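You operate a simulated robot arm through the tools that you are given. There is no shell and no other tool.

You are at the controls of a simulated robot arm. One attempt, no reset.

JOB
Paint over the letters of the WHEAT stencil on the brown box and shut the blue tray lid again.
Fine: with the round green brush, which goes back in its pot; the stencil stays on the box. Set down upright: round green brush. A coat counts when it lies all over at full strength: go over it till it gets no stronger.

Only the result counts: the job must be done as asked and must still hold three seconds after the hand-in. Knocking over, shifting, dropping, spilling or breaking anything else fails it. Lids that push on must go on centred and level and be pressed home; caps that screw on are set level and turned clockwise until they are tight.

ROBOT AND FRAMES
A 7-joint arm with a two-finger parallel gripper, fixed in place. Base frame: the origin is at the foot of the arm, x ahead of it, y to its left, z up. Units: mm, rad, N and s.
Its first joint turns from -2.304 to 2.304 rad. Payload 3.91 kg.
The TCP is the grasp point between the finger pads, 30 mm short of the fingertips. In the tool frame z runs along the fingers and y along their closing line. Largest opening 110 mm; finger width 20, thickness 10; the body of the gripper, 48 by 112 mm, starts 55 mm behind the TCP.
Orientation is that of the tool frame in the base frame, as a unit quaternion [w, x, y, z]. With the fingers straight down and closing along the base's y, the tool's x points along the base's -x, its y along +y and its z along -z.

CONTROLS
- The arm moves only by the tool nudge_tool. Its argument "commands" is a list of rows, each a list of 7 numbers: the gripper command, from -1 (shut) to 1 (fully open), values between in proportion, then the shift along the tool's x, y, z in units of 30 mm (1.0 is 30 mm), then the turn, a rotation vector about the tool's x, y, z in units of 4 degrees (1.0 is 4 degrees). In form: [[jaw, x, y, z, ax, ay, az], ...]. A call has 1 to 20 rows; each row shifts and turns the commanded pose from where the row before left it, along the tool's axes as they then stand. A call with a number of a shift or a turn outside -1 to 1 is refused whole. A row lasts 0.2 s, in which the tool goes at most 50 mm and 0.15 rad; a call with a longer step from one row to the next is refused whole, and so is a gripper value outside its range. Where a pose cannot be reached the arm comes as near as it can. A force on the tool above 90 N (or 10 N above the force at the start of the call, whichever is more), or a blocked arm, ends the call early, and 0.2 s more pass. The fingers move at their own pace (about 108 mm/s each) and stop on an object; they squeeze with about 25 N. The grip force told is the motor's: it shows also when the fingers shut on nothing. Time passes only in rows, and 0.2 s behind the last, so rows that do not move let the fingers close. It gives the time, the measured TCP pose, the force on the tool (base axes), the opening and the grip force at its end, in the units of the frame above (readings bear some noise), with the torque about the TCP (base axes, N m) and any sound that the robot's microphone picked up.
- Cameras (640 x 400 px; columns grow to the right, rows downward): "scene" is fixed at [400.2, 644, 1549]; the picture's right is [-0.78, 0.63, 0.00], its down [0.61, 0.74, -0.28] and it looks along [-0.18, -0.22, -0.96] (base axes); focal length 214 px, centre (320, 200). "wrist" rides on the gripper at [72, 17, -103] in the tool frame; the picture's right is [-0.23, 0.97, 0.00], its down [-0.76, -0.18, -0.62] and it looks along [-0.61, -0.14, 0.78] (tool axes); focal length 222 px, centre (320, 200).
- get_image(camera): a new picture of that camera. No time passes.
- measure_at(camera, pixels): there is no depth. For up to 12 entries [column, row, z] of the newest picture of that camera ("zoom" is the newest enlarged one), the place [x, y] in the base frame at which the ray of that pixel passes the height z, good to about 2 mm, but the place of the scene camera against the robot may be out by one fixed shift of up to 25 mm in any direction. No time passes.
- enlarge(camera, box): a new picture of the part [left, top, right, bottom] of that camera's present view, enlarged. No time passes.
- hand_in(): hands the job in; it is judged then, once.

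Unless the task says otherwise, let go and move clear before handing in.

The tools are called after "Emit:" as a command line: name --pt "numbers of a row" for each row, then --argument value for the rest, lists and objects as JSON in quotes. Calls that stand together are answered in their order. nudge_tool: Moves the arm, as the interface text tells. Its arguments: {"type":"object","properties":{"commands":{"type":"array"}},"required":["commands"]} The other tools are called the same way: get_image (camera) takes a picture; measure_at (camera, pixels) gives the place at which the rays of pixels pass given heights; enlarge (camera, box) takes an enlarged picture of a part of a camera's view; hand_in () hands the job in.

At the start:

```text
time_s: 0.0
eef_pos: [73.1, 504.1, 1216.5]
orientation: [-0.001, 0.001, 1.0, -0.001]
ft_force: [-1.1, 0.5, 0.0]
ft_torque: [-0.03, 0.03, 0.0]
finger_gap: 109.8
grasp_force: 0.0
```

scene: 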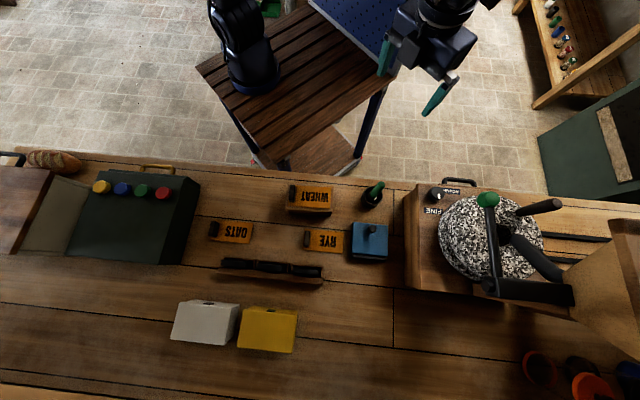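
wrist: 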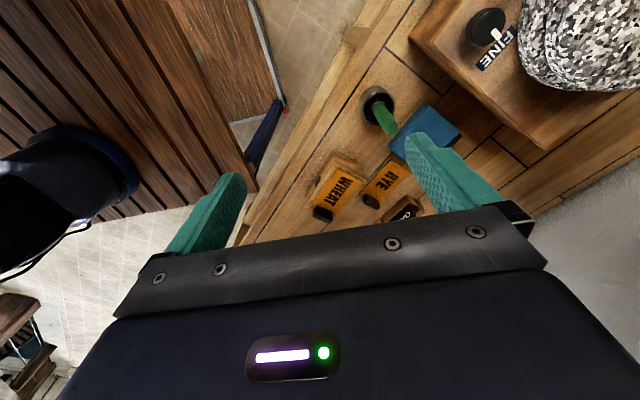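

The scene picture shows the WHEAT stencil near (312,197), the green brush in its pot near (373,193) and the blue tray near (370,241). I'll enlarge those areas before moving.

Emit:
enlarge --camera "scene" --box '[270, 170, 400, 270]'

Emit:
enlarge --camera "wrist" --box '[290, 70, 490, 220]'

Emit:
enlarge --camera "scene" --box '[200, 150, 520, 350]'

```text
4.00 times, centred on (335, 220) of scene
```

zoom: 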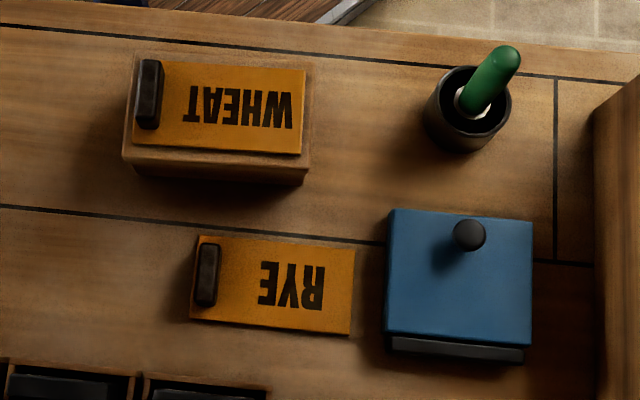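

```text
2.67 times, centred on (390, 145) of wrist
```

zoom: 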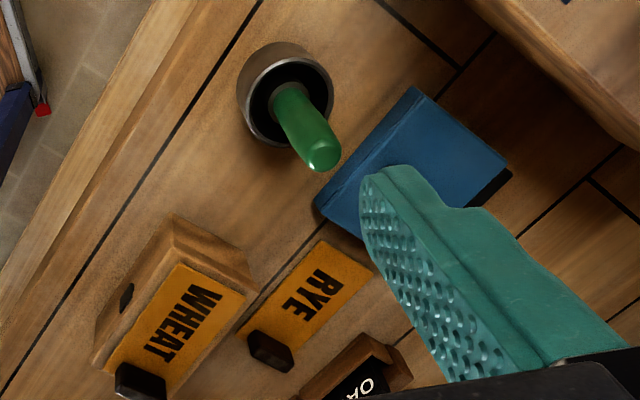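

```text
2.00 times, centred on (360, 250) of scene
```

zoom: 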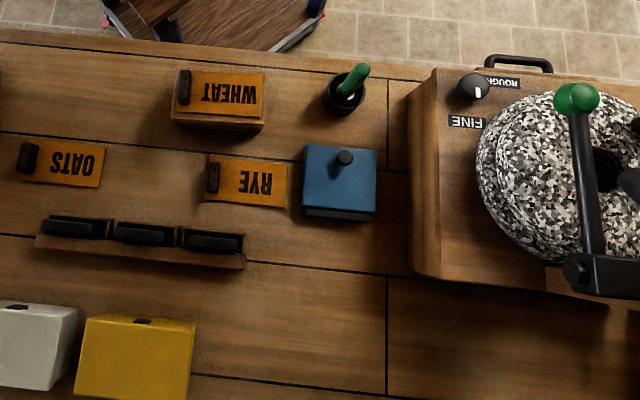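

I see the brush pot at wrist (375,95) and scene (372,195), and the tray with its knob at scene (370,229). I need the table height, so I'll measure the same features in both cameras at several heights.

Emit:
measure_at --camera "wrist" --pixels '[[378, 105, 700], [378, 105, 800], [378, 105, 900], [378, 105, 1000], [341, 163, 800], [341, 163, 900], [341, 163, 1000], [373, 200, 900]]'

Emit:
measure_at --camera "scene" --pixels '[[370, 197, 700], [370, 197, 800], [370, 197, 900], [370, 197, 1000], [331, 188, 800], [331, 188, 900], [331, 188, 1000]]'

```text
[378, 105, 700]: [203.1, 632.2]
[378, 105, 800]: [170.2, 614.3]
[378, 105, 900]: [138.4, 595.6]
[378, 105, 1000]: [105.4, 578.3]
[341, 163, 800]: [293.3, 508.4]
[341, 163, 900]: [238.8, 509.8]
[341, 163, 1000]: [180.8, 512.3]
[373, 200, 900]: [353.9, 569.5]
```

```text
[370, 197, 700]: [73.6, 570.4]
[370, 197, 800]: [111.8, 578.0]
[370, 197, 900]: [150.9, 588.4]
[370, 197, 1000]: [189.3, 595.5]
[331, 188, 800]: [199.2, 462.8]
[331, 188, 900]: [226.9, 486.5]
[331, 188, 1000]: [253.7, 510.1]
```

The two cameras' rays for the pot cross near z≈900, around (140,592). I'll shift the tool back and left at this height so the wrist camera looks straight at the pot and tray.

Emit:
nudge_tool --pt "1 1 0.7 0 0 0 0" --pt "1 1 0.7 0 0 0 0" --pt "1 1 0.7 0 0 0 0" --pt "1 1 0.7 0 0 0 0" --pt "1 1 0.7 0 0 0 0" --pt "1 0 0 0 0 0 0"

Emit:
get_image --camera "wrist"

Emit:
enlarge --camera "scene" --box '[500, 0, 640, 110]'

```text
time_s: 1.4
eef_pos: [-77.3, 609.0, 1216.6]
orientation: [0.0, 0.0, 1.0, 0.001]
ft_force: [0.2, 0.2, 0.4]
ft_torque: [0.01, 0.02, -0.02]
finger_gap: 109.9
grasp_force: 0.1
```

```text
taken
```

wrist: 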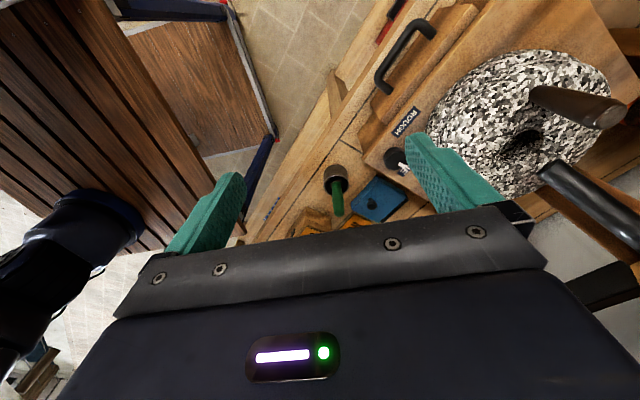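

```text
3.64 times, centred on (570, 55) of scene
```

zoom: 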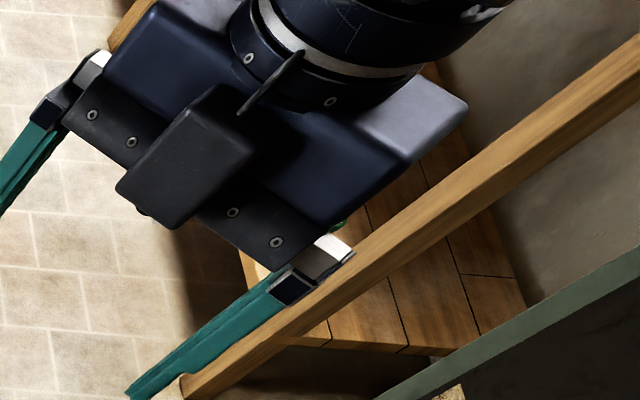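

Moving back pushed the pot to wrist (338,178), close to the gripper edge, so forward is the better viewpoint. I'll return to x≈70, keep y≈609 and come down a little.

Emit:
nudge_tool --pt "1 -1 0 0.4 0 0 0" --pt "1 -1 0 0.4 0 0 0" --pt "1 -1 0 0.4 0 0 0" --pt "1 -1 0 0.4 0 0 0" --pt "1 -1 0 0.4 0 0 0" --pt "1 0 0 0 0 0 0"

Emit:
get_image --camera "wrist"

Emit:
enlarge --camera "wrist" --box '[240, 0, 440, 150]'

```text
time_s: 2.8
eef_pos: [73.7, 610.4, 1157.4]
orientation: [0.0, 0.001, 1.0, 0.0]
ft_force: [-0.5, 0.1, -0.3]
ft_torque: [0.03, 0.0, 0.01]
finger_gap: 110.0
grasp_force: 0.1
```

```text
taken
```

wrist: 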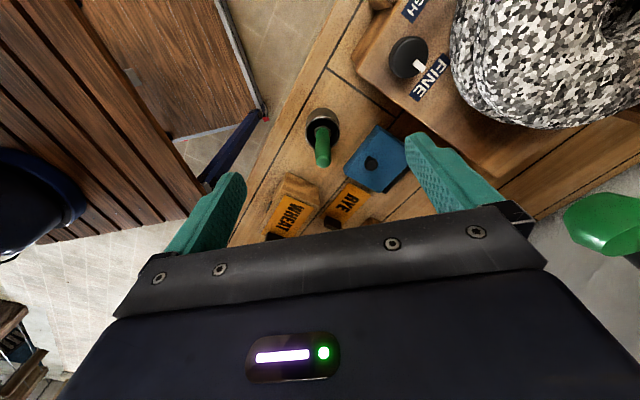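

```text
2.67 times, centred on (340, 75) of wrist
```

zoom: 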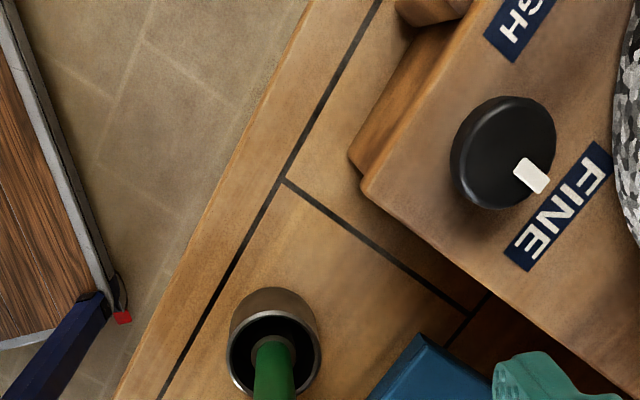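

The pot is now at wrist (322,140), the tray at (376,160) and the box at (295,200), all laid out about 45° to the base axes. I'll shift over them and turn the tool 44° so it lines up with the table.

Emit:
nudge_tool --pt "1 -0.8 -0.6 0 0 0 0" --pt "1 -0.8 -0.6 0 0 0 0" --pt "1 -0.8 -0.6 0 0 0 0" --pt "1 -0.8 -0.6 0 0 0 0" --pt "1 0 0 0 0 0 -1" --pt "1 0 0 0 0 0 -1" --pt "1 0 0 0 0 0 -1" --pt "1 0 0 0 0 0 -1" --pt "1 0 0 0 0 0 -1" --pt "1 0 0 0 0 0 -1" --pt "1 0 0 0 0 0 -1" --pt "1 0 0 0 0 0 -1" --pt "1 0 0 0 0 0 -1" --pt "1 0 0 0 0 0 -1" --pt "1 0 0 0 0 0 -1" --pt "1 0 0 0 0 0 0"

Emit:
get_image --camera "wrist"

Emit:
get_image --camera "scene"

```text
time_s: 6.2
eef_pos: [169.5, 537.7, 1157.7]
orientation: [0.001, -0.376, 0.927, 0.0]
ft_force: [-0.2, 0.3, -0.3]
ft_torque: [0.01, -0.01, -0.03]
finger_gap: 110.2
grasp_force: 0.1
```

```text
taken
```

wrist: 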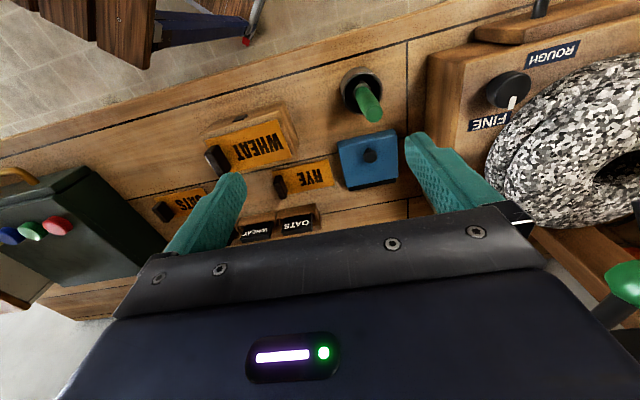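

```text
taken
```

scene: 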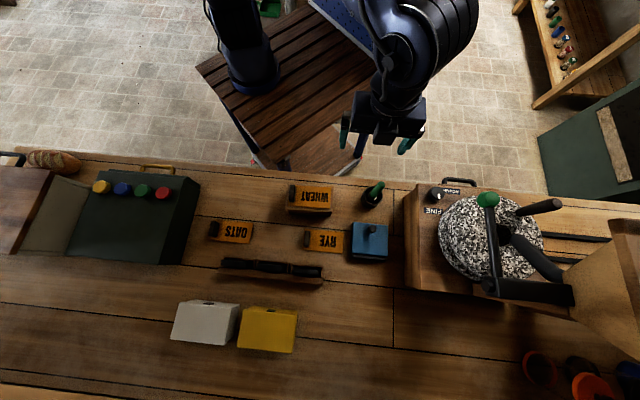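

This view is good: pot at wrist (361,92), tray at (368,158), WHEAT at (262,145). I'll enlarge it to see how the lid, brush and stencil are built.

Emit:
enlarge --camera "wrist" --box '[310, 60, 430, 200]'

Emit:
enlarge --camera "wrist" --box '[190, 90, 350, 240]'

Emit:
measure_at --camera "wrist" --pixels '[[361, 92, 850], [361, 92, 900], [361, 92, 950], [369, 156, 850], [369, 156, 900], [369, 156, 950], [262, 145, 850], [262, 145, 900], [262, 145, 950]]'

Emit:
measure_at --camera "scene" --pixels '[[370, 197, 850], [370, 197, 900], [370, 197, 950], [370, 229, 850], [370, 229, 900], [370, 229, 950], [317, 197, 850], [317, 197, 900], [317, 197, 950]]'

```text
2.86 times, centred on (370, 130) of wrist
```

zoom: 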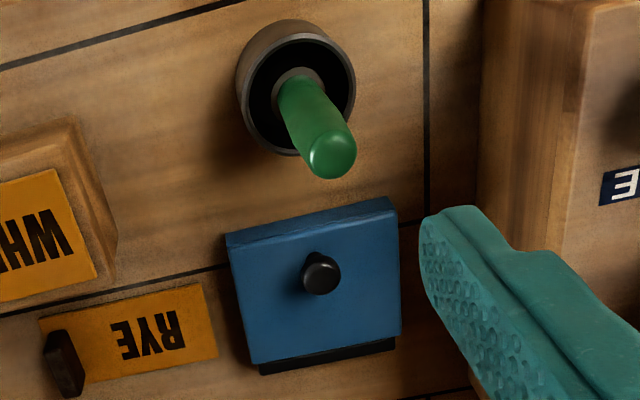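

```text
2.67 times, centred on (270, 165) of wrist
```

zoom: 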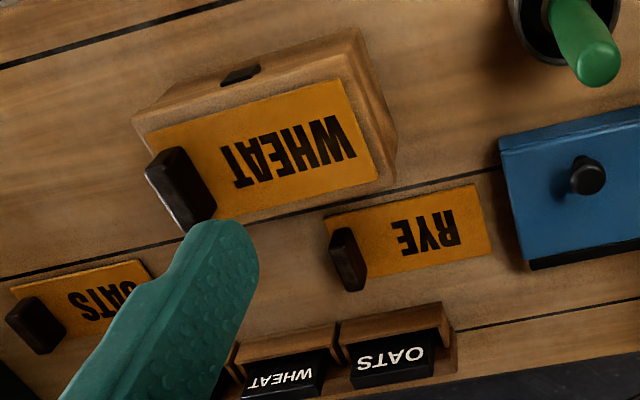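

```text
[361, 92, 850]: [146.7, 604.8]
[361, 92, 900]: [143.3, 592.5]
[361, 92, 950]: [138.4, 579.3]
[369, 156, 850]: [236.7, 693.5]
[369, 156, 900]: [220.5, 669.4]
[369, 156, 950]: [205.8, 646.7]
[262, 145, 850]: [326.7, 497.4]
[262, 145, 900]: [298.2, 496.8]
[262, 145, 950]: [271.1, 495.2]
```

```text
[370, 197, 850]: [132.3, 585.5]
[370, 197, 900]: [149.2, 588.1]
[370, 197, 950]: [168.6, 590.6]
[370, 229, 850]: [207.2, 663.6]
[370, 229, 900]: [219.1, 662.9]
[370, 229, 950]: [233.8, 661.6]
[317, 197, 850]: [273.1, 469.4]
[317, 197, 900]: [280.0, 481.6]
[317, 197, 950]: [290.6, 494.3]
```

The brush stands nearly upright in its pot, and the blue lid carries a round black knob at wrist (370,155). I'll move right, away from the brush, and come down for a second view to fix the heights.

Emit:
nudge_tool --pt "1 0 -1 0 0 0 0" --pt "1 0 -1 0 0 0 0" --pt "1 0 0 1 0 0 0" --pt "1 0 0 1 0 0 0" --pt "1 0 0 1 0 0 0" --pt "1 0 0 0 0 0 0"

Emit:
get_image --camera "wrist"

Emit:
enlarge --camera "wrist" --box '[200, 80, 440, 230]'

```text
time_s: 7.6
eef_pos: [210.1, 493.6, 1067.7]
orientation: [0.0, -0.374, 0.927, 0.0]
ft_force: [-0.3, -0.3, -1.5]
ft_torque: [0.01, -0.01, -0.01]
finger_gap: 110.1
grasp_force: 0.1
```

```text
taken
```

wrist: 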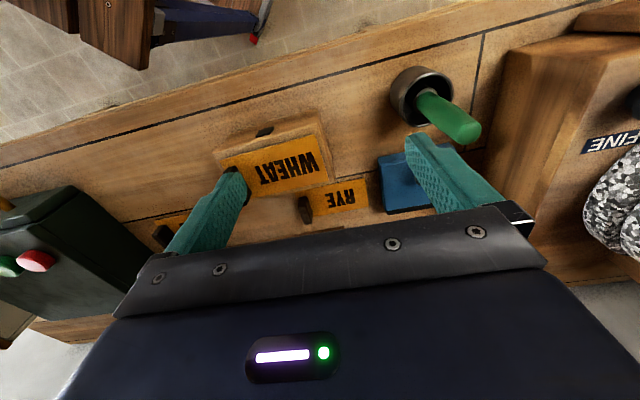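

```text
2.67 times, centred on (320, 155) of wrist
```

zoom: 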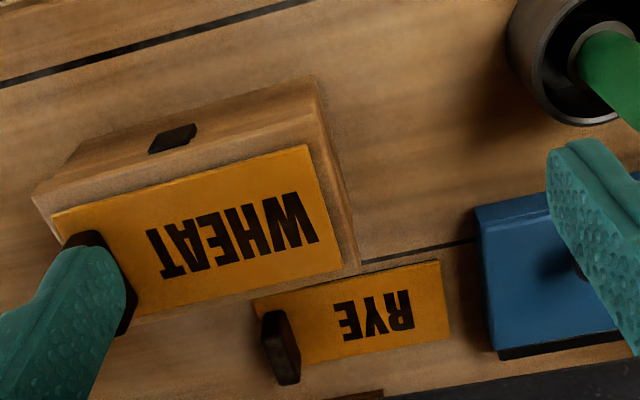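

I'll triangulate the pot rim at (421,96), the brush tip at (468,132) and the WHEAT letters against the last view.

Emit:
measure_at --camera "wrist" --pixels '[[421, 96, 850], [421, 96, 900], [421, 96, 950], [465, 128, 900], [465, 128, 950], [465, 128, 1000], [319, 175, 850], [319, 175, 900], [258, 168, 850], [258, 168, 900]]'

Emit:
enlarge --camera "wrist" --box '[360, 50, 520, 150]'

```text
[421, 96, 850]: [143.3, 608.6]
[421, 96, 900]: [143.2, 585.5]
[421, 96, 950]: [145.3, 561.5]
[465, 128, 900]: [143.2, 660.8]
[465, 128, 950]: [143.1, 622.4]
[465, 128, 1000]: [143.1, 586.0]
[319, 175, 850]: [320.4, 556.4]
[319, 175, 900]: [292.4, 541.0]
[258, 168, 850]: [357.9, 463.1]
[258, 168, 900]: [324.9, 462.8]
```

```text
4.00 times, centred on (440, 100) of wrist
```

zoom: 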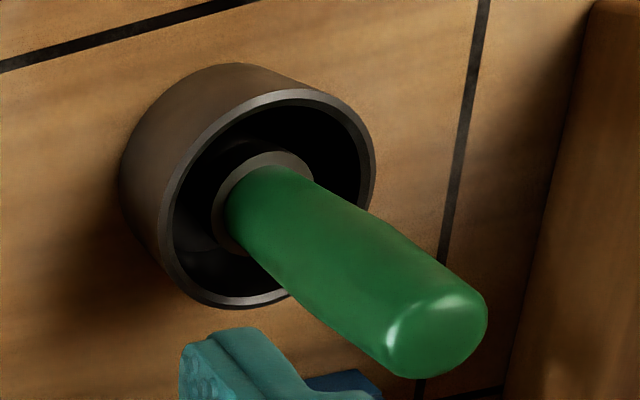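

The enlarged view puts the rim centre at wrist (427,99.5) and the brush tip at (469,134). I'll measure those finer points, including where the handle enters the grey collar.

Emit:
measure_at --camera "zoom" --pixels '[[268, 198, 850], [268, 198, 880], [268, 198, 900], [437, 335, 900], [437, 335, 950], [437, 335, 980], [265, 205, 850], [265, 205, 880], [265, 205, 900]]'

Emit:
enlarge --camera "wrist" --box '[360, 50, 520, 230]'

```text
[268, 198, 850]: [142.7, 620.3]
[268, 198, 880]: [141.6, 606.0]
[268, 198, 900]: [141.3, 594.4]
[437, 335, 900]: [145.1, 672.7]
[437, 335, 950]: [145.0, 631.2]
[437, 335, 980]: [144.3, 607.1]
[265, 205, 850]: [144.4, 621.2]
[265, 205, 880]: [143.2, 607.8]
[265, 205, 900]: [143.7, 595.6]
```

```text
2.22 times, centred on (440, 140) of wrist
```

zoom: 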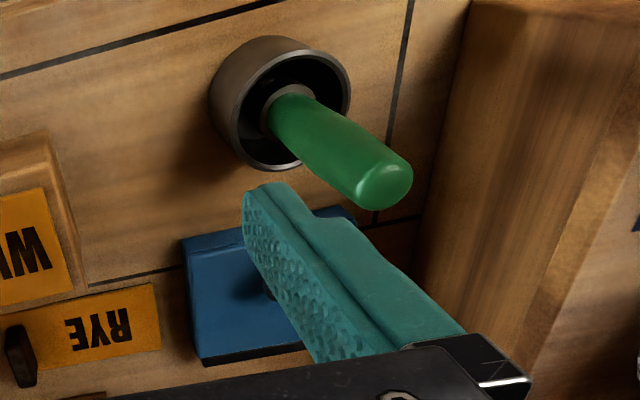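

From the two views I get a table near z≈850, a pot rim near (141,592,905), a brush tip near (145,603,985) and a stencil top near z≈915. Before moving left over the tray, I'll check how close the mill stone comes.

Emit:
measure_at --camera "scene" --pixels '[[440, 235, 950], [440, 235, 1000], [440, 235, 1050], [405, 230, 950], [487, 200, 1000], [487, 200, 1150], [490, 285, 1000]]'

Emit:
nudge_tool --pt "1 -0.82 0.91 0 0 0 0" --pt "1 -0.82 0.91 0 0 0 0" --pt "1 -0.82 0.91 0 0 0 0" --pt "1 -0.82 0.5 0 0 0 0" --pt "1 0 0 0 0 0 0"

Emit:
get_image --camera "wrist"

Emit:
enlarge --camera "wrist" --box '[230, 40, 450, 200]'

Emit:
enlarge --camera "scene" --box '[290, 130, 450, 270]'

```text
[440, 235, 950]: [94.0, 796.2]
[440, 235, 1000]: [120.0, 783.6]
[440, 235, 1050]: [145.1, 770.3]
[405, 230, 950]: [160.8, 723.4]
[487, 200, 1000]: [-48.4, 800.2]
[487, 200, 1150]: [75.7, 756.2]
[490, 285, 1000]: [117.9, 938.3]
```

```text
time_s: 8.8
eef_pos: [213.8, 634.1, 1069.7]
orientation: [0.0, -0.374, 0.927, 0.0]
ft_force: [-0.1, 0.4, -0.8]
ft_torque: [0.04, 0.02, -0.01]
finger_gap: 110.0
grasp_force: 0.0
```

```text
taken
```

wrist: 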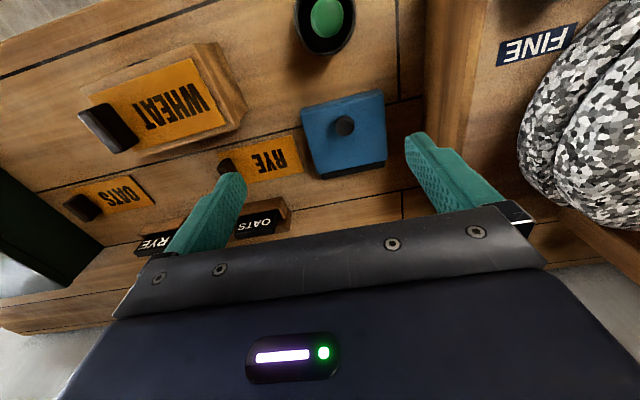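

```text
2.50 times, centred on (340, 120) of wrist
```

zoom: 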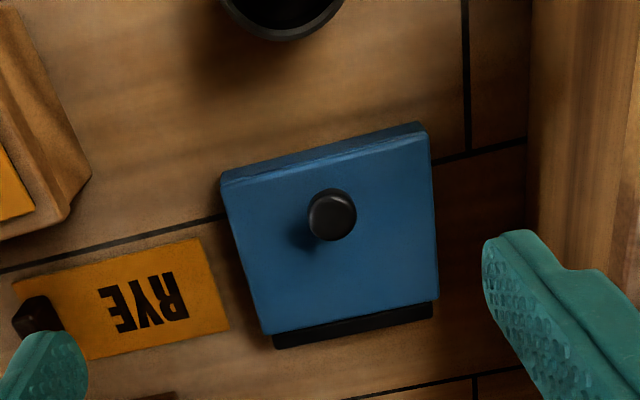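

```text
2.86 times, centred on (370, 200) of scene
```

zoom: 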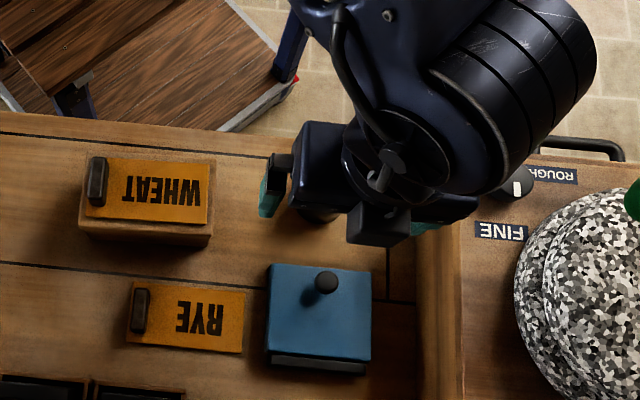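

The knob top at (345,127) triangulates to about (225,681,886), the lid top is near z≈875, and the dark strip at the far edge looks like the hinge. I'll go above the knob, tilt the tool 16° outward so the camera clears the brush, and half-close the fingers.

Emit:
nudge_tool --pt "0.1 -0.68 0.43 0 0 0 0" --pt "0.1 -0.68 0.43 0 0 0 0" --pt "0.1 0 0 0 0 1 0" --pt "0.1 0 0 0 0 1 0" --pt "0.1 0 0 0 0 1 0" --pt "0.1 0 0 0 0 1 0" --pt "0.1 0 0 0 0 0 0"

Emit:
get_image --camera "wrist"

Emit:
enlarge --camera "wrist" --box '[240, 40, 400, 200]'

Emit:
enlarge --camera "scene" --box '[290, 130, 450, 270]'

```text
time_s: 10.4
eef_pos: [225.0, 678.5, 1066.4]
orientation: [-0.13, -0.372, 0.918, -0.053]
ft_force: [-0.8, 0.9, -0.5]
ft_torque: [0.01, -0.02, -0.01]
finger_gap: 60.6
grasp_force: 0.0
```

```text
taken
```

wrist: 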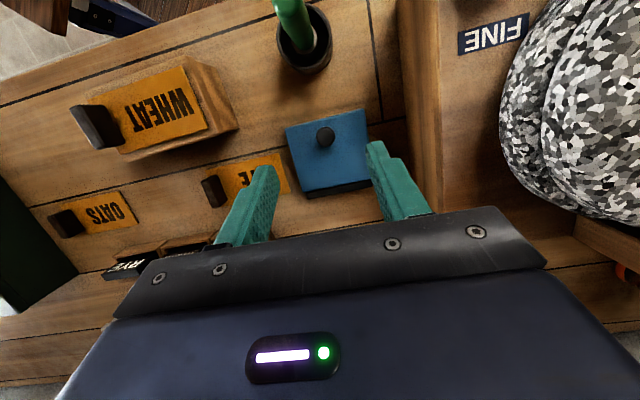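

```text
2.50 times, centred on (320, 120) of wrist
```

zoom: 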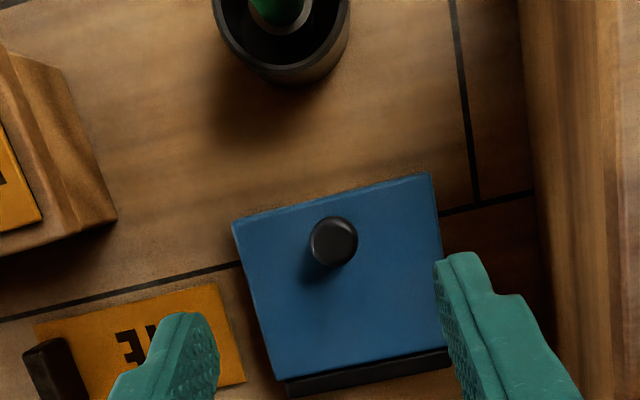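

```text
2.86 times, centred on (370, 200) of scene
```

zoom: 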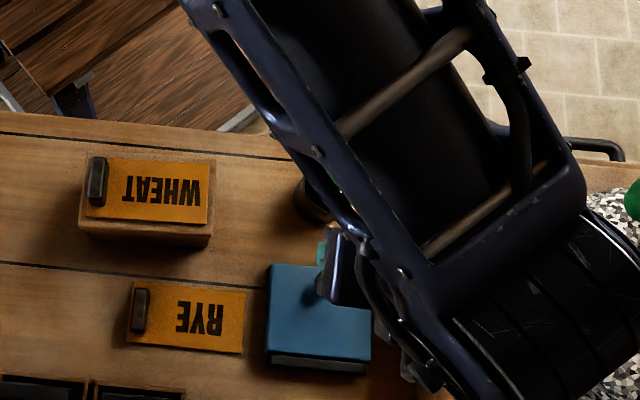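

The knob is now at zoom (333,241). I'll measure it and the lid corners at candidate heights.

Emit:
measure_at --camera "wrist" --pixels '[[325.2, 136.5, 870], [325.2, 136.5, 885], [325.2, 136.5, 895], [285.5, 128, 875], [363.5, 109.5, 875], [302, 192, 875], [370, 179, 875], [285.5, 128, 860], [363.5, 109.5, 860]]'

Emit:
enlarge --camera "wrist" --box '[280, 100, 380, 200]'

```text
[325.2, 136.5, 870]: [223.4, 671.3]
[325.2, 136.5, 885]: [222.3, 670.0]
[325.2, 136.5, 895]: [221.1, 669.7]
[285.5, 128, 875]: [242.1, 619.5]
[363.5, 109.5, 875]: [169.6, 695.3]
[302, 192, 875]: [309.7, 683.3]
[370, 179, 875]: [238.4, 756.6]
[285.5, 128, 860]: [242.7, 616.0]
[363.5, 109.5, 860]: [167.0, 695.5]
```

```text
4.00 times, centred on (330, 150) of wrist
```

zoom: 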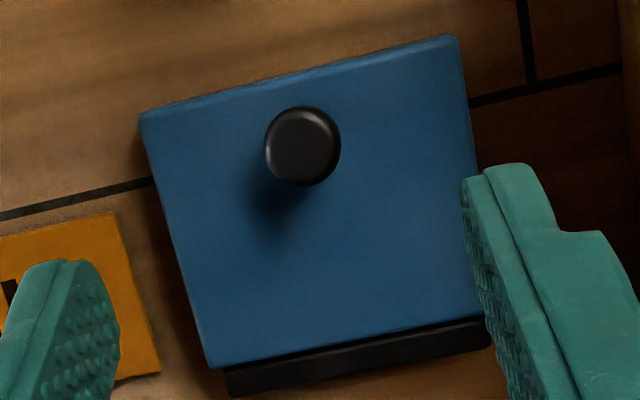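

The near-vertical line of sight puts the knob at about (222,670) with its top near z≈895. I'll centre the fingers on it and come down to about 20 mm above grasp height.

Emit:
nudge_tool --pt "0.1 0.04 -0.137 0.01 0 0 0" --pt "0.1 -0.241 0 0.839 0 0 0" --pt "0.1 -0.241 0 0.839 0 0 0" --pt "0.1 -0.241 0 0.839 0 0 0" --pt "0.1 -0.241 0 0.839 0 0 0" --pt "0.1 -0.241 0 0.839 0 0 0" --pt "0.1 0 0 0 0 0 0"

Emit:
get_image --camera "wrist"

Emit:
enlarge --camera "wrist" --box '[220, 100, 420, 240]'

Emit:
enlarge --camera "scene" --box '[320, 170, 430, 270]'

```text
time_s: 12.0
eef_pos: [228.0, 675.2, 937.9]
orientation: [-0.129, -0.371, 0.918, -0.052]
ft_force: [-0.1, 0.6, -0.5]
ft_torque: [0.01, 0.02, 0.01]
finger_gap: 60.4
grasp_force: 0.1
```

```text
taken
```

wrist: 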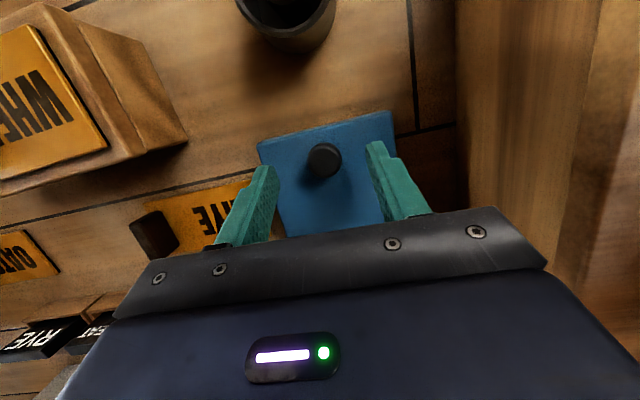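

```text
2.86 times, centred on (320, 170) of wrist
```

zoom: 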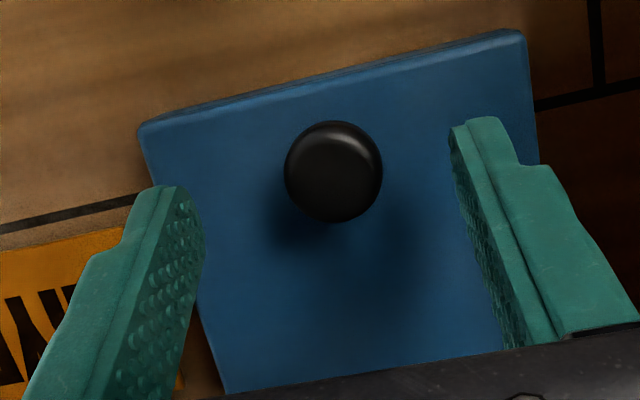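

```text
4.00 times, centred on (375, 220) of scene
```

zoom: 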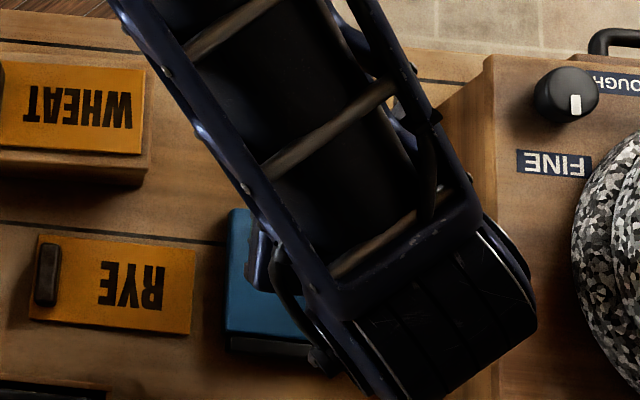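

The knob at zoom (333,172) sits between the fingertips at (165,187) and (485,118). I'll confirm its place, then lower slowly and watch the force.

Emit:
measure_at --camera "zoom" --pixels '[[333, 171, 880], [333, 171, 890], [333, 171, 900], [285, 172, 890], [382, 172, 890], [143, 128, 875], [520, 33, 875]]'

Emit:
nudge_tool --pt "0.1 -0.037 0 0.128 0 0 0" --pt "0.1 -0.037 0 0.128 0 0 0" --pt "0.1 -0.037 0 0.128 0 0 0" --pt "0.1 -0.037 0 0.128 0 0 0" --pt "0.1 0 0 0 0 0 0"

Emit:
enlarge --camera "wrist" --box '[220, 100, 420, 240]'

```text
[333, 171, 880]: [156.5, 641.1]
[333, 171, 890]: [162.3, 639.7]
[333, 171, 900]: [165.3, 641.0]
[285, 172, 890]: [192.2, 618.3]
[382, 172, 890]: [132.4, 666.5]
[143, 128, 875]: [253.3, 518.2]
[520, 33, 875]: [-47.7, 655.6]
```

```text
time_s: 13.2
eef_pos: [228.3, 675.8, 920.5]
orientation: [-0.13, -0.371, 0.918, -0.052]
ft_force: [0.2, 0.2, -0.1]
ft_torque: [-0.04, 0.03, 0.0]
finger_gap: 60.3
grasp_force: 0.0
```

```text
2.86 times, centred on (320, 170) of wrist
```

zoom: 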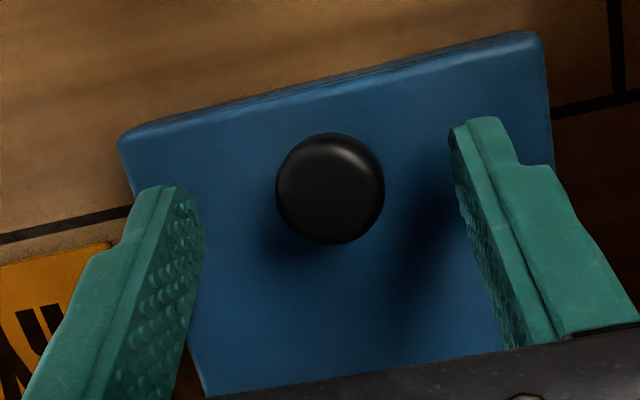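

Lowering shows no contact yet, and the knob is now at zoom (330,190). I'll measure it with the current enlargement.

Emit:
measure_at --camera "zoom" --pixels '[[330, 188, 880], [330, 188, 890], [330, 188, 900], [277, 190, 890], [384, 190, 890], [120, 137, 875], [537, 38, 875], [165, 190, 892], [485, 118, 892]]'

```text
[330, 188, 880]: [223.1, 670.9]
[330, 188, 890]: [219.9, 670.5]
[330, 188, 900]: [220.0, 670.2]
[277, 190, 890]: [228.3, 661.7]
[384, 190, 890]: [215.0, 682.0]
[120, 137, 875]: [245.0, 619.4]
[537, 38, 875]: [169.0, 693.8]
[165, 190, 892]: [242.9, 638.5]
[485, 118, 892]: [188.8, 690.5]
```

The knob at (221,670) lines up with the fingertip centre of (222,670). I'll keep lowering in small steps until I feel the lid or reach grasp depth.

Emit:
nudge_tool --pt "0.1 -0.018 0 0.064 0 0 0" --pt "0.1 -0.018 0 0.064 0 0 0" --pt "0.1 -0.018 0 0.064 0 0 0" --pt "0.1 0 0 0 0 0 0"

Emit:
enlarge --camera "wrist" --box '[220, 100, 420, 240]'

```text
time_s: 14.2
eef_pos: [228.0, 675.2, 914.1]
orientation: [-0.129, -0.371, 0.918, -0.052]
ft_force: [-0.9, -0.3, -0.1]
ft_torque: [0.01, 0.0, 0.03]
finger_gap: 60.4
grasp_force: 0.2
```

```text
2.86 times, centred on (320, 170) of wrist
```

zoom: 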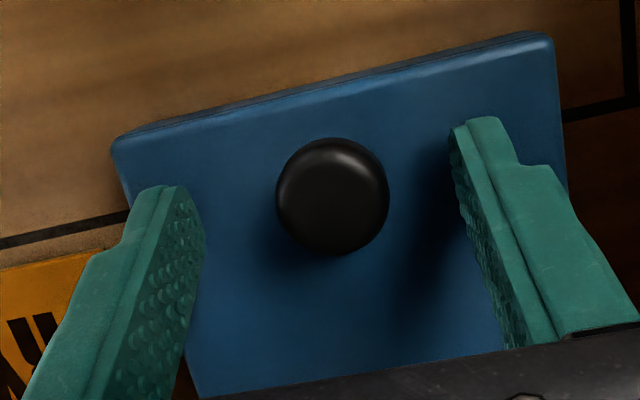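

There is still no contact at TCP z=914, and shadows show a gap under the fingertips. I'll continue down in 2 mm steps.

Emit:
nudge_tool --pt "0.1 -0.018 0 0.064 0 0 0" --pt "0.1 -0.018 0 0.064 0 0 0" --pt "0.1 0 0 0 0 0 0"

Emit:
nudge_tool --pt "0.1 -0.018 0 0.064 0 0 0" --pt "0.1 0 0 0 0 0 0"

Emit:
enlarge --camera "wrist" --box '[220, 100, 420, 240]'

```text
time_s: 15.0
eef_pos: [226.8, 674.1, 910.6]
orientation: [-0.129, -0.37, 0.919, -0.051]
ft_force: [3.2, -5.5, 31.4]
ft_torque: [-0.36, -0.29, 0.14]
finger_gap: 60.8
grasp_force: 0.1
```

```text
time_s: 15.6
eef_pos: [227.0, 674.9, 911.5]
orientation: [-0.128, -0.372, 0.918, -0.052]
ft_force: [5.6, -7.6, 68.6]
ft_torque: [-0.71, -0.73, 0.2]
finger_gap: 60.7
grasp_force: 0.1
```

```text
2.86 times, centred on (320, 170) of wrist
```

zoom: 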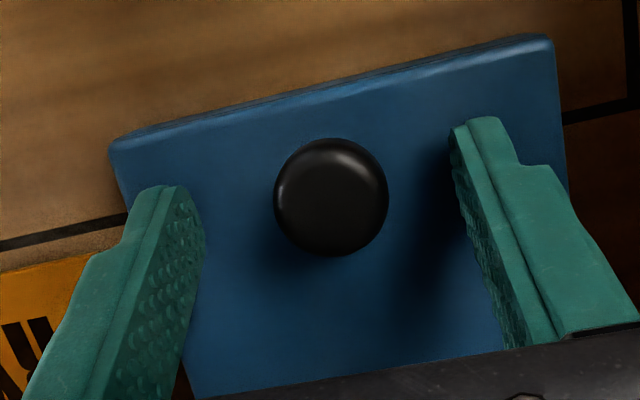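

Contact came at TCP z≈911, so the lid top is near z≈880. I'll back off 5 mm and close on the knob.

Emit:
nudge_tool --pt "0.1 0.046 0 -0.16 0 0 0" --pt "0.1 0 0 0 0 0 0" --pt "-0.5 0 0 0 0 0 0" --pt "-1 0 0 0 0 0 0" --pt "-1 0 0 0 0 0 0" --pt "-1 0 0 0 0 0 0"

Emit:
enlarge --camera "wrist" --box '[220, 100, 420, 240]'

```text
time_s: 17.0
eef_pos: [223.3, 676.4, 912.2]
orientation: [-0.13, -0.371, 0.918, -0.052]
ft_force: [-33.4, 37.5, -4.6]
ft_torque: [-0.16, 1.12, -0.33]
finger_gap: 23.0
grasp_force: 44.9
```

```text
2.86 times, centred on (320, 170) of wrist
```

zoom: 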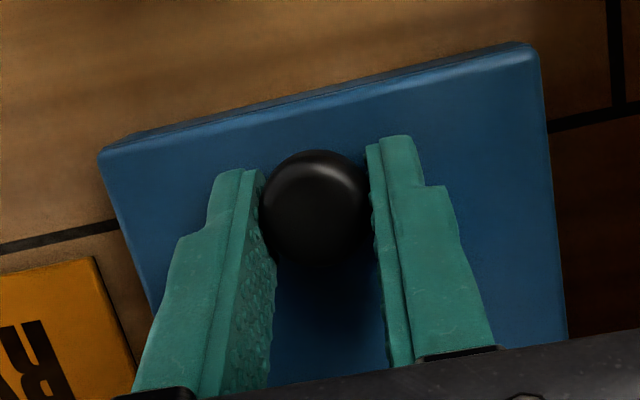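

The knob is held with a 23 mm gap, but there is about 50 N sideways along the tool's +y because I closed off-centre. I'll shift the command 4 mm that way to relieve it.

Emit:
nudge_tool --pt "-1 0 0.07 0 0 0 0" --pt "-1 0 0.06 0 0 0 0" --pt "-1 0 0 0 0 0 0"

```text
time_s: 17.8
eef_pos: [225.1, 676.9, 913.3]
orientation: [-0.128, -0.371, 0.918, -0.054]
ft_force: [-29.9, -18.9, 5.0]
ft_torque: [-0.42, 0.57, -0.03]
finger_gap: 23.0
grasp_force: 45.3
```

The side force has dropped, but there are now about 35 N pushing inward. I'll wait a step and shift slightly inward to relieve it.

Emit:
nudge_tool --pt "-1 0.03 0 0.01 0 0 0" --pt "-1 0.03 0 0.01 0 0 0" --pt "-1 0 0 0 0 0 0"

```text
time_s: 18.6
eef_pos: [224.2, 677.2, 912.2]
orientation: [-0.128, -0.372, 0.918, -0.052]
ft_force: [-15.2, -5.5, -4.4]
ft_torque: [-0.57, 0.72, -0.09]
finger_gap: 23.0
grasp_force: 45.4
```

The forces are small now. I'll start lifting the lid along an arc about a hinge roughly 75 mm beyond the knob, tilting the tool partway as it rises, and check the forces after the first 20°.

Emit:
nudge_tool --pt "-1 -0.038 0 -0.223 0 0.5 0" --pt "-1 -0.038 0 -0.223 0 0.5 0" --pt "-1 -0.06 0 -0.22 0 0.5 0" --pt "-1 -0.06 0 -0.22 0 0.5 0" --pt "-1 0 0 0 0 0 0"

Emit:
get_image --camera "wrist"

Emit:
enlarge --camera "scene" --box '[320, 170, 430, 270]'

```text
time_s: 19.8
eef_pos: [234.4, 685.5, 935.6]
orientation: [-0.193, -0.366, 0.907, -0.078]
ft_force: [-6.8, -5.3, -10.8]
ft_torque: [-0.76, 0.78, 0.04]
finger_gap: 23.0
grasp_force: 45.0
```

```text
taken
```

wrist: 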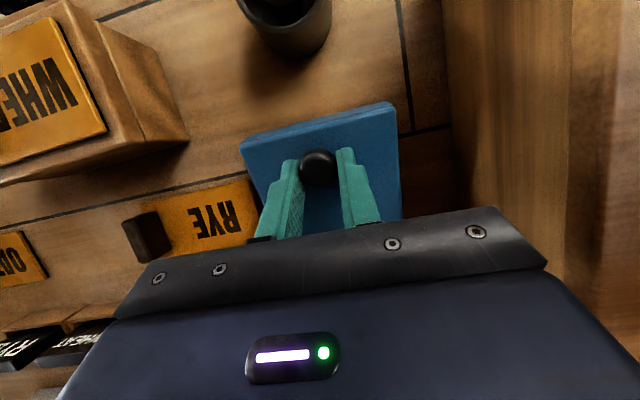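

```text
4.00 times, centred on (375, 220) of scene
```

zoom: 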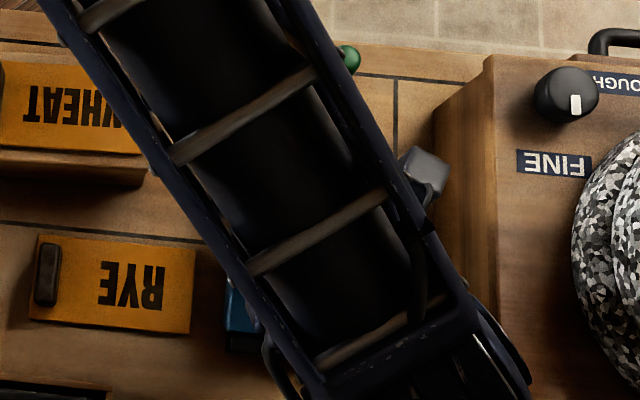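

The lid is rising as a hinge with only about 10 N on the tool. I'll continue the arc to about 50°.

Emit:
nudge_tool --pt "-1 -0.081 0 -0.215 0 0.5 0" --pt "-1 -0.081 0 -0.215 0 0.5 0" --pt "-1 -0.106 0 -0.209 0 0.5 0" --pt "-1 -0.106 0 -0.209 0 0.5 0" --pt "-1 -0.125 0 -0.199 0 0.5 0" --pt "-1 -0.125 0 -0.199 0 0.5 0" --pt "-1 0 0 0 0 0 0"

Emit:
get_image --camera "wrist"

```text
time_s: 21.4
eef_pos: [258.9, 710.8, 961.5]
orientation: [-0.287, -0.356, 0.882, -0.115]
ft_force: [-7.0, -11.6, 0.4]
ft_torque: [-0.75, 0.68, 0.06]
finger_gap: 22.8
grasp_force: 45.0
```

```text
taken
```

wrist: 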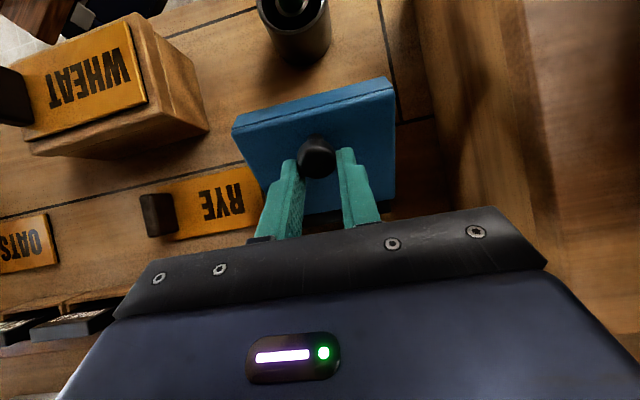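

Forces stay low and the lid is at about 50°. I'll continue toward 80°.

Emit:
nudge_tool --pt "-1 -0.148 0 -0.188 0 0.5 0" --pt "-1 -0.148 0 -0.188 0 0.5 0" --pt "-1 -0.167 0 -0.175 0 0.5 0" --pt "-1 -0.167 0 -0.175 0 0.5 0" --pt "-1 -0.182 0 -0.16 0 0.5 0" --pt "-1 -0.182 0 -0.16 0 0.5 0" --pt "-1 0 0 0 0 0 0"

Emit:
get_image --camera "wrist"

Emit:
get_image --camera "scene"

```text
time_s: 23.0
eef_pos: [288.3, 740.5, 963.0]
orientation: [-0.377, -0.342, 0.847, -0.152]
ft_force: [-0.2, -0.8, -0.7]
ft_torque: [-0.01, 0.01, -0.01]
finger_gap: 0.0
grasp_force: 37.6
```

```text
taken
```

wrist: 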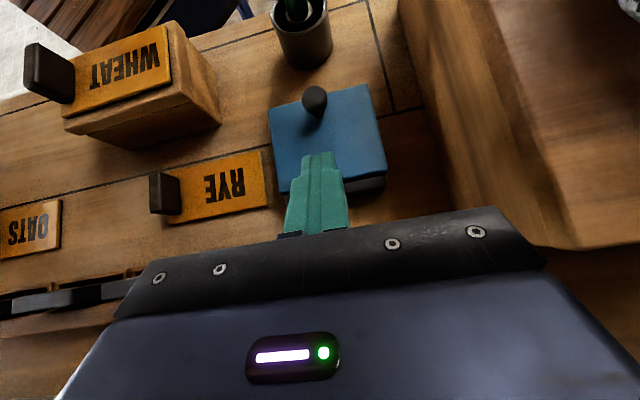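

```text
taken
```

scene: 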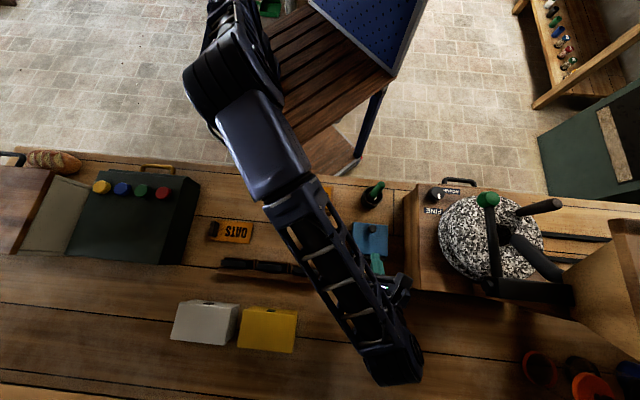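

The lid slipped out of the grip partway and fell shut again: finger gap is 0 and the knob stands at wrist (315,100). The tray looks unmoved. I'll look closely at the knob's side profile and the lid edge before retrying.

Emit:
enlarge --camera "wrist" --box '[260, 70, 400, 200]'

Emit:
enlarge --camera "scene" --box '[320, 170, 430, 270]'

```text
3.08 times, centred on (330, 135) of wrist
```

zoom: 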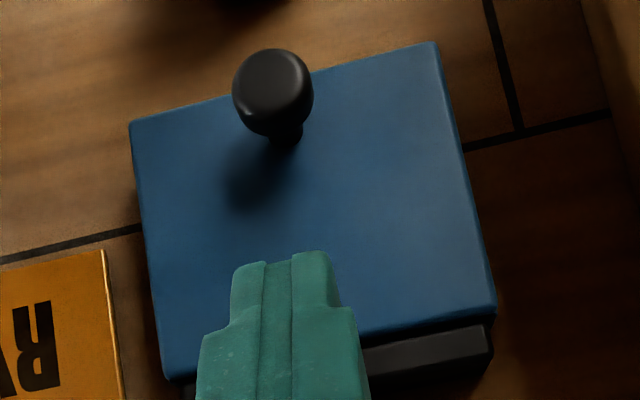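

```text
4.00 times, centred on (375, 220) of scene
```

zoom: 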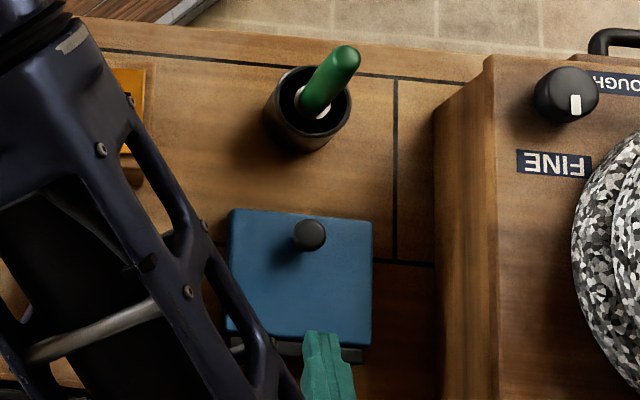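

The knob is a mushroom: a head about 25 mm across on a thinner stem, with its centre about 14 mm above the lid. My arc was a few millimetres too high, so the grip pulled off. I'll open, back off upward and return over the knob at 16° tilt.

Emit:
nudge_tool --pt "0.1 0.743 0 -0.669 0 0 0" --pt "0.1 0 0 0 0 -1 0" --pt "0.1 0 0 0 0 -1 0" --pt "0.1 0 0 0 0 -1 0" --pt "0.1 0 0 0 0 -1 0" --pt "0.1 0 0 0 0 -1 0" --pt "0.1 0 0 0 0 -1 0" --pt "0.1 0 0 0 0 -1 0" --pt "0.1 0 0 0 0 -1 0" --pt "0.1 0.961 -0.03 0.276 0 0 0" --pt "0.1 0.961 0 0.276 0 0 0" --pt "0.1 0.961 0 0.276 0 0 0" --pt "0.1 -0.221 0 0.769 0 0 0" --pt "0.1 0 0 0 0 0 0"

Emit:
enlarge --camera "wrist" --box '[220, 100, 420, 240]'

```text
time_s: 26.0
eef_pos: [225.5, 675.5, 969.5]
orientation: [-0.128, -0.371, 0.918, -0.052]
ft_force: [0.5, 0.6, 0.4]
ft_torque: [-0.01, 0.0, 0.0]
finger_gap: 60.6
grasp_force: 0.0
```

```text
2.86 times, centred on (320, 170) of wrist
```

zoom: 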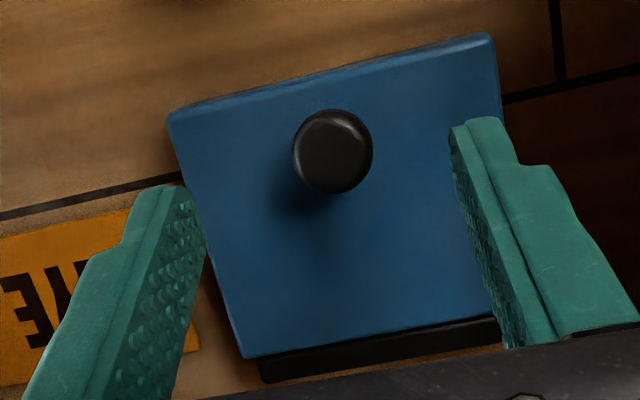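

The knob is back between the fingers. I'll measure the knob and lid corners to confirm the tray hasn't shifted and to locate the rear edge.

Emit:
measure_at --camera "zoom" --pixels '[[333, 149, 895], [168, 118, 878], [492, 38, 878], [243, 357, 878], [502, 310, 878], [266, 382, 865], [266, 382, 855]]'

Emit:
nudge_tool --pt "0.1 -0.221 0 0.769 0 0 0" --pt "0.1 -0.14 0 0.49 0 0 0" --pt "0.1 -0.12 0 0.42 0 0 0" --pt "0.1 0 0 0 0 0 0"

Emit:
enlarge --camera "wrist" --box '[220, 100, 420, 240]'

```text
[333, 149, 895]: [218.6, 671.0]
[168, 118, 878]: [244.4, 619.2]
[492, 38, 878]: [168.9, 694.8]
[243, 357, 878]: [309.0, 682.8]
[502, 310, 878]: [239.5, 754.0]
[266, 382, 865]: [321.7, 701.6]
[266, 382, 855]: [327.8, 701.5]
```

```text
time_s: 27.0
eef_pos: [226.0, 677.6, 918.4]
orientation: [-0.129, -0.371, 0.918, -0.052]
ft_force: [0.2, -0.4, -0.7]
ft_torque: [0.01, 0.02, 0.01]
finger_gap: 60.4
grasp_force: 0.1
```

```text
2.86 times, centred on (320, 170) of wrist
```

zoom: 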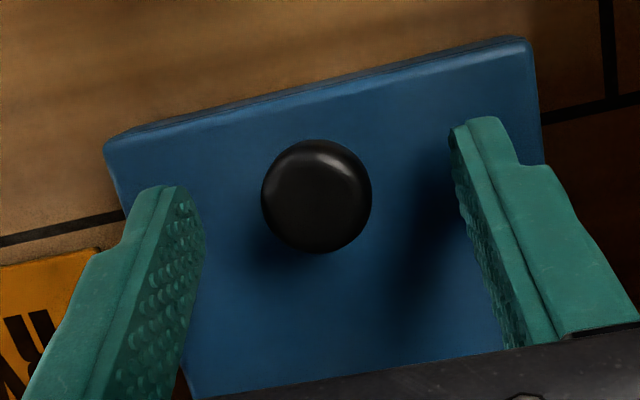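

The tray is unmoved: corners at (244,619), (169,695), (309,683) and (240,754), so the rear edge is about 72 mm beyond the knob. I'll adjust 2.5 mm inward and 2 mm down, then close.

Emit:
nudge_tool --pt "0.1 0.062 -0.01 0.087 0 0 0" --pt "0.1 0 0 0 0 0 0" --pt "-0.4 0 0 0 0 0 0" --pt "-1 0 0 0 0 0 0" --pt "-1 0 0 0 0 0 0" --pt "-1 0 0 0 0 0 0" --pt "-1 0 0 0 0 0 0"

Emit:
enlarge --camera "wrist" --box '[220, 100, 420, 240]'

```text
time_s: 28.6
eef_pos: [223.1, 675.3, 915.6]
orientation: [-0.129, -0.371, 0.918, -0.052]
ft_force: [-3.6, 4.5, -0.5]
ft_torque: [0.07, 0.02, -0.06]
finger_gap: 22.7
grasp_force: 45.0
```

```text
2.86 times, centred on (320, 170) of wrist
```

zoom: 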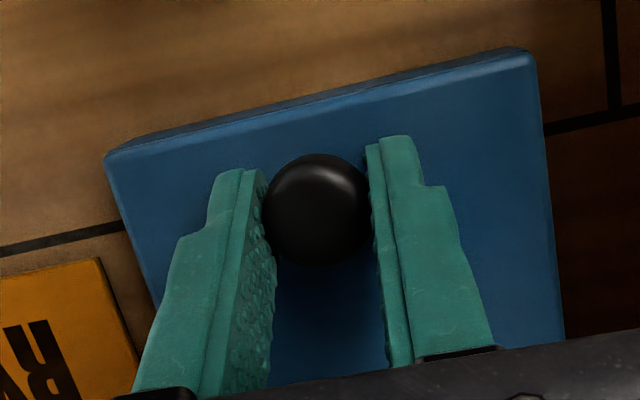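

The grip is clean with under 6 N of side force. I'll lift on the corrected arc, with the hinge 73 mm out and 26 mm below the grip, checking every 20°.

Emit:
nudge_tool --pt "-1 -0.065 0 -0.222 0 0.5625 0" --pt "-1 -0.065 0 -0.222 0 0.5625 0" --pt "-1 -0.085 0 -0.217 0 0.5625 0" --pt "-1 -0.085 0 -0.217 0 0.5625 0" --pt "-1 0 0 0 0 0 0"

Emit:
enlarge --camera "wrist" --box '[220, 80, 420, 240]'

```text
time_s: 29.8
eef_pos: [233.8, 687.5, 938.6]
orientation: [-0.201, -0.367, 0.905, -0.082]
ft_force: [-20.3, -20.2, 5.6]
ft_torque: [-0.87, 0.91, 0.05]
finger_gap: 22.9
grasp_force: 44.7
```

```text
2.50 times, centred on (320, 160) of wrist
```

zoom: 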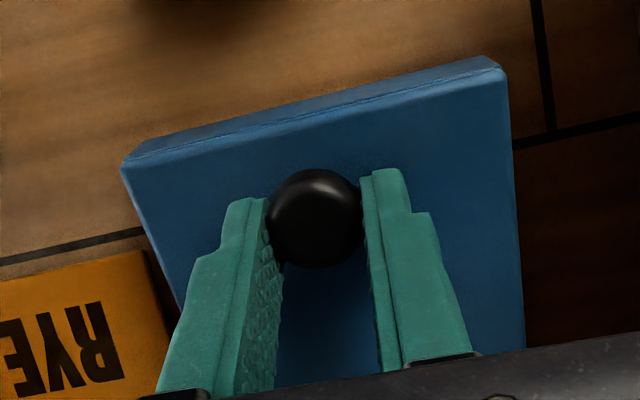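

There's about 28 N pushing the knob away from the hinge, so the true arc is slightly larger, with the hinge nearer 77 mm out and 22 mm below. I'll correct 2 mm inward and continue 10°.

Emit:
nudge_tool --pt "-1 0.068 0 -0.005 0 0 0" --pt "-1 -0.093 0 -0.222 0 0.5625 0" --pt "-1 -0.093 0 -0.222 0 0.5625 0" --pt "-1 0 0 0 0 0 0"

```text
time_s: 30.8
eef_pos: [241.0, 693.7, 947.1]
orientation: [-0.236, -0.362, 0.897, -0.095]
ft_force: [-16.0, -7.8, -1.5]
ft_torque: [-0.72, 0.88, -0.12]
finger_gap: 22.7
grasp_force: 45.0
```

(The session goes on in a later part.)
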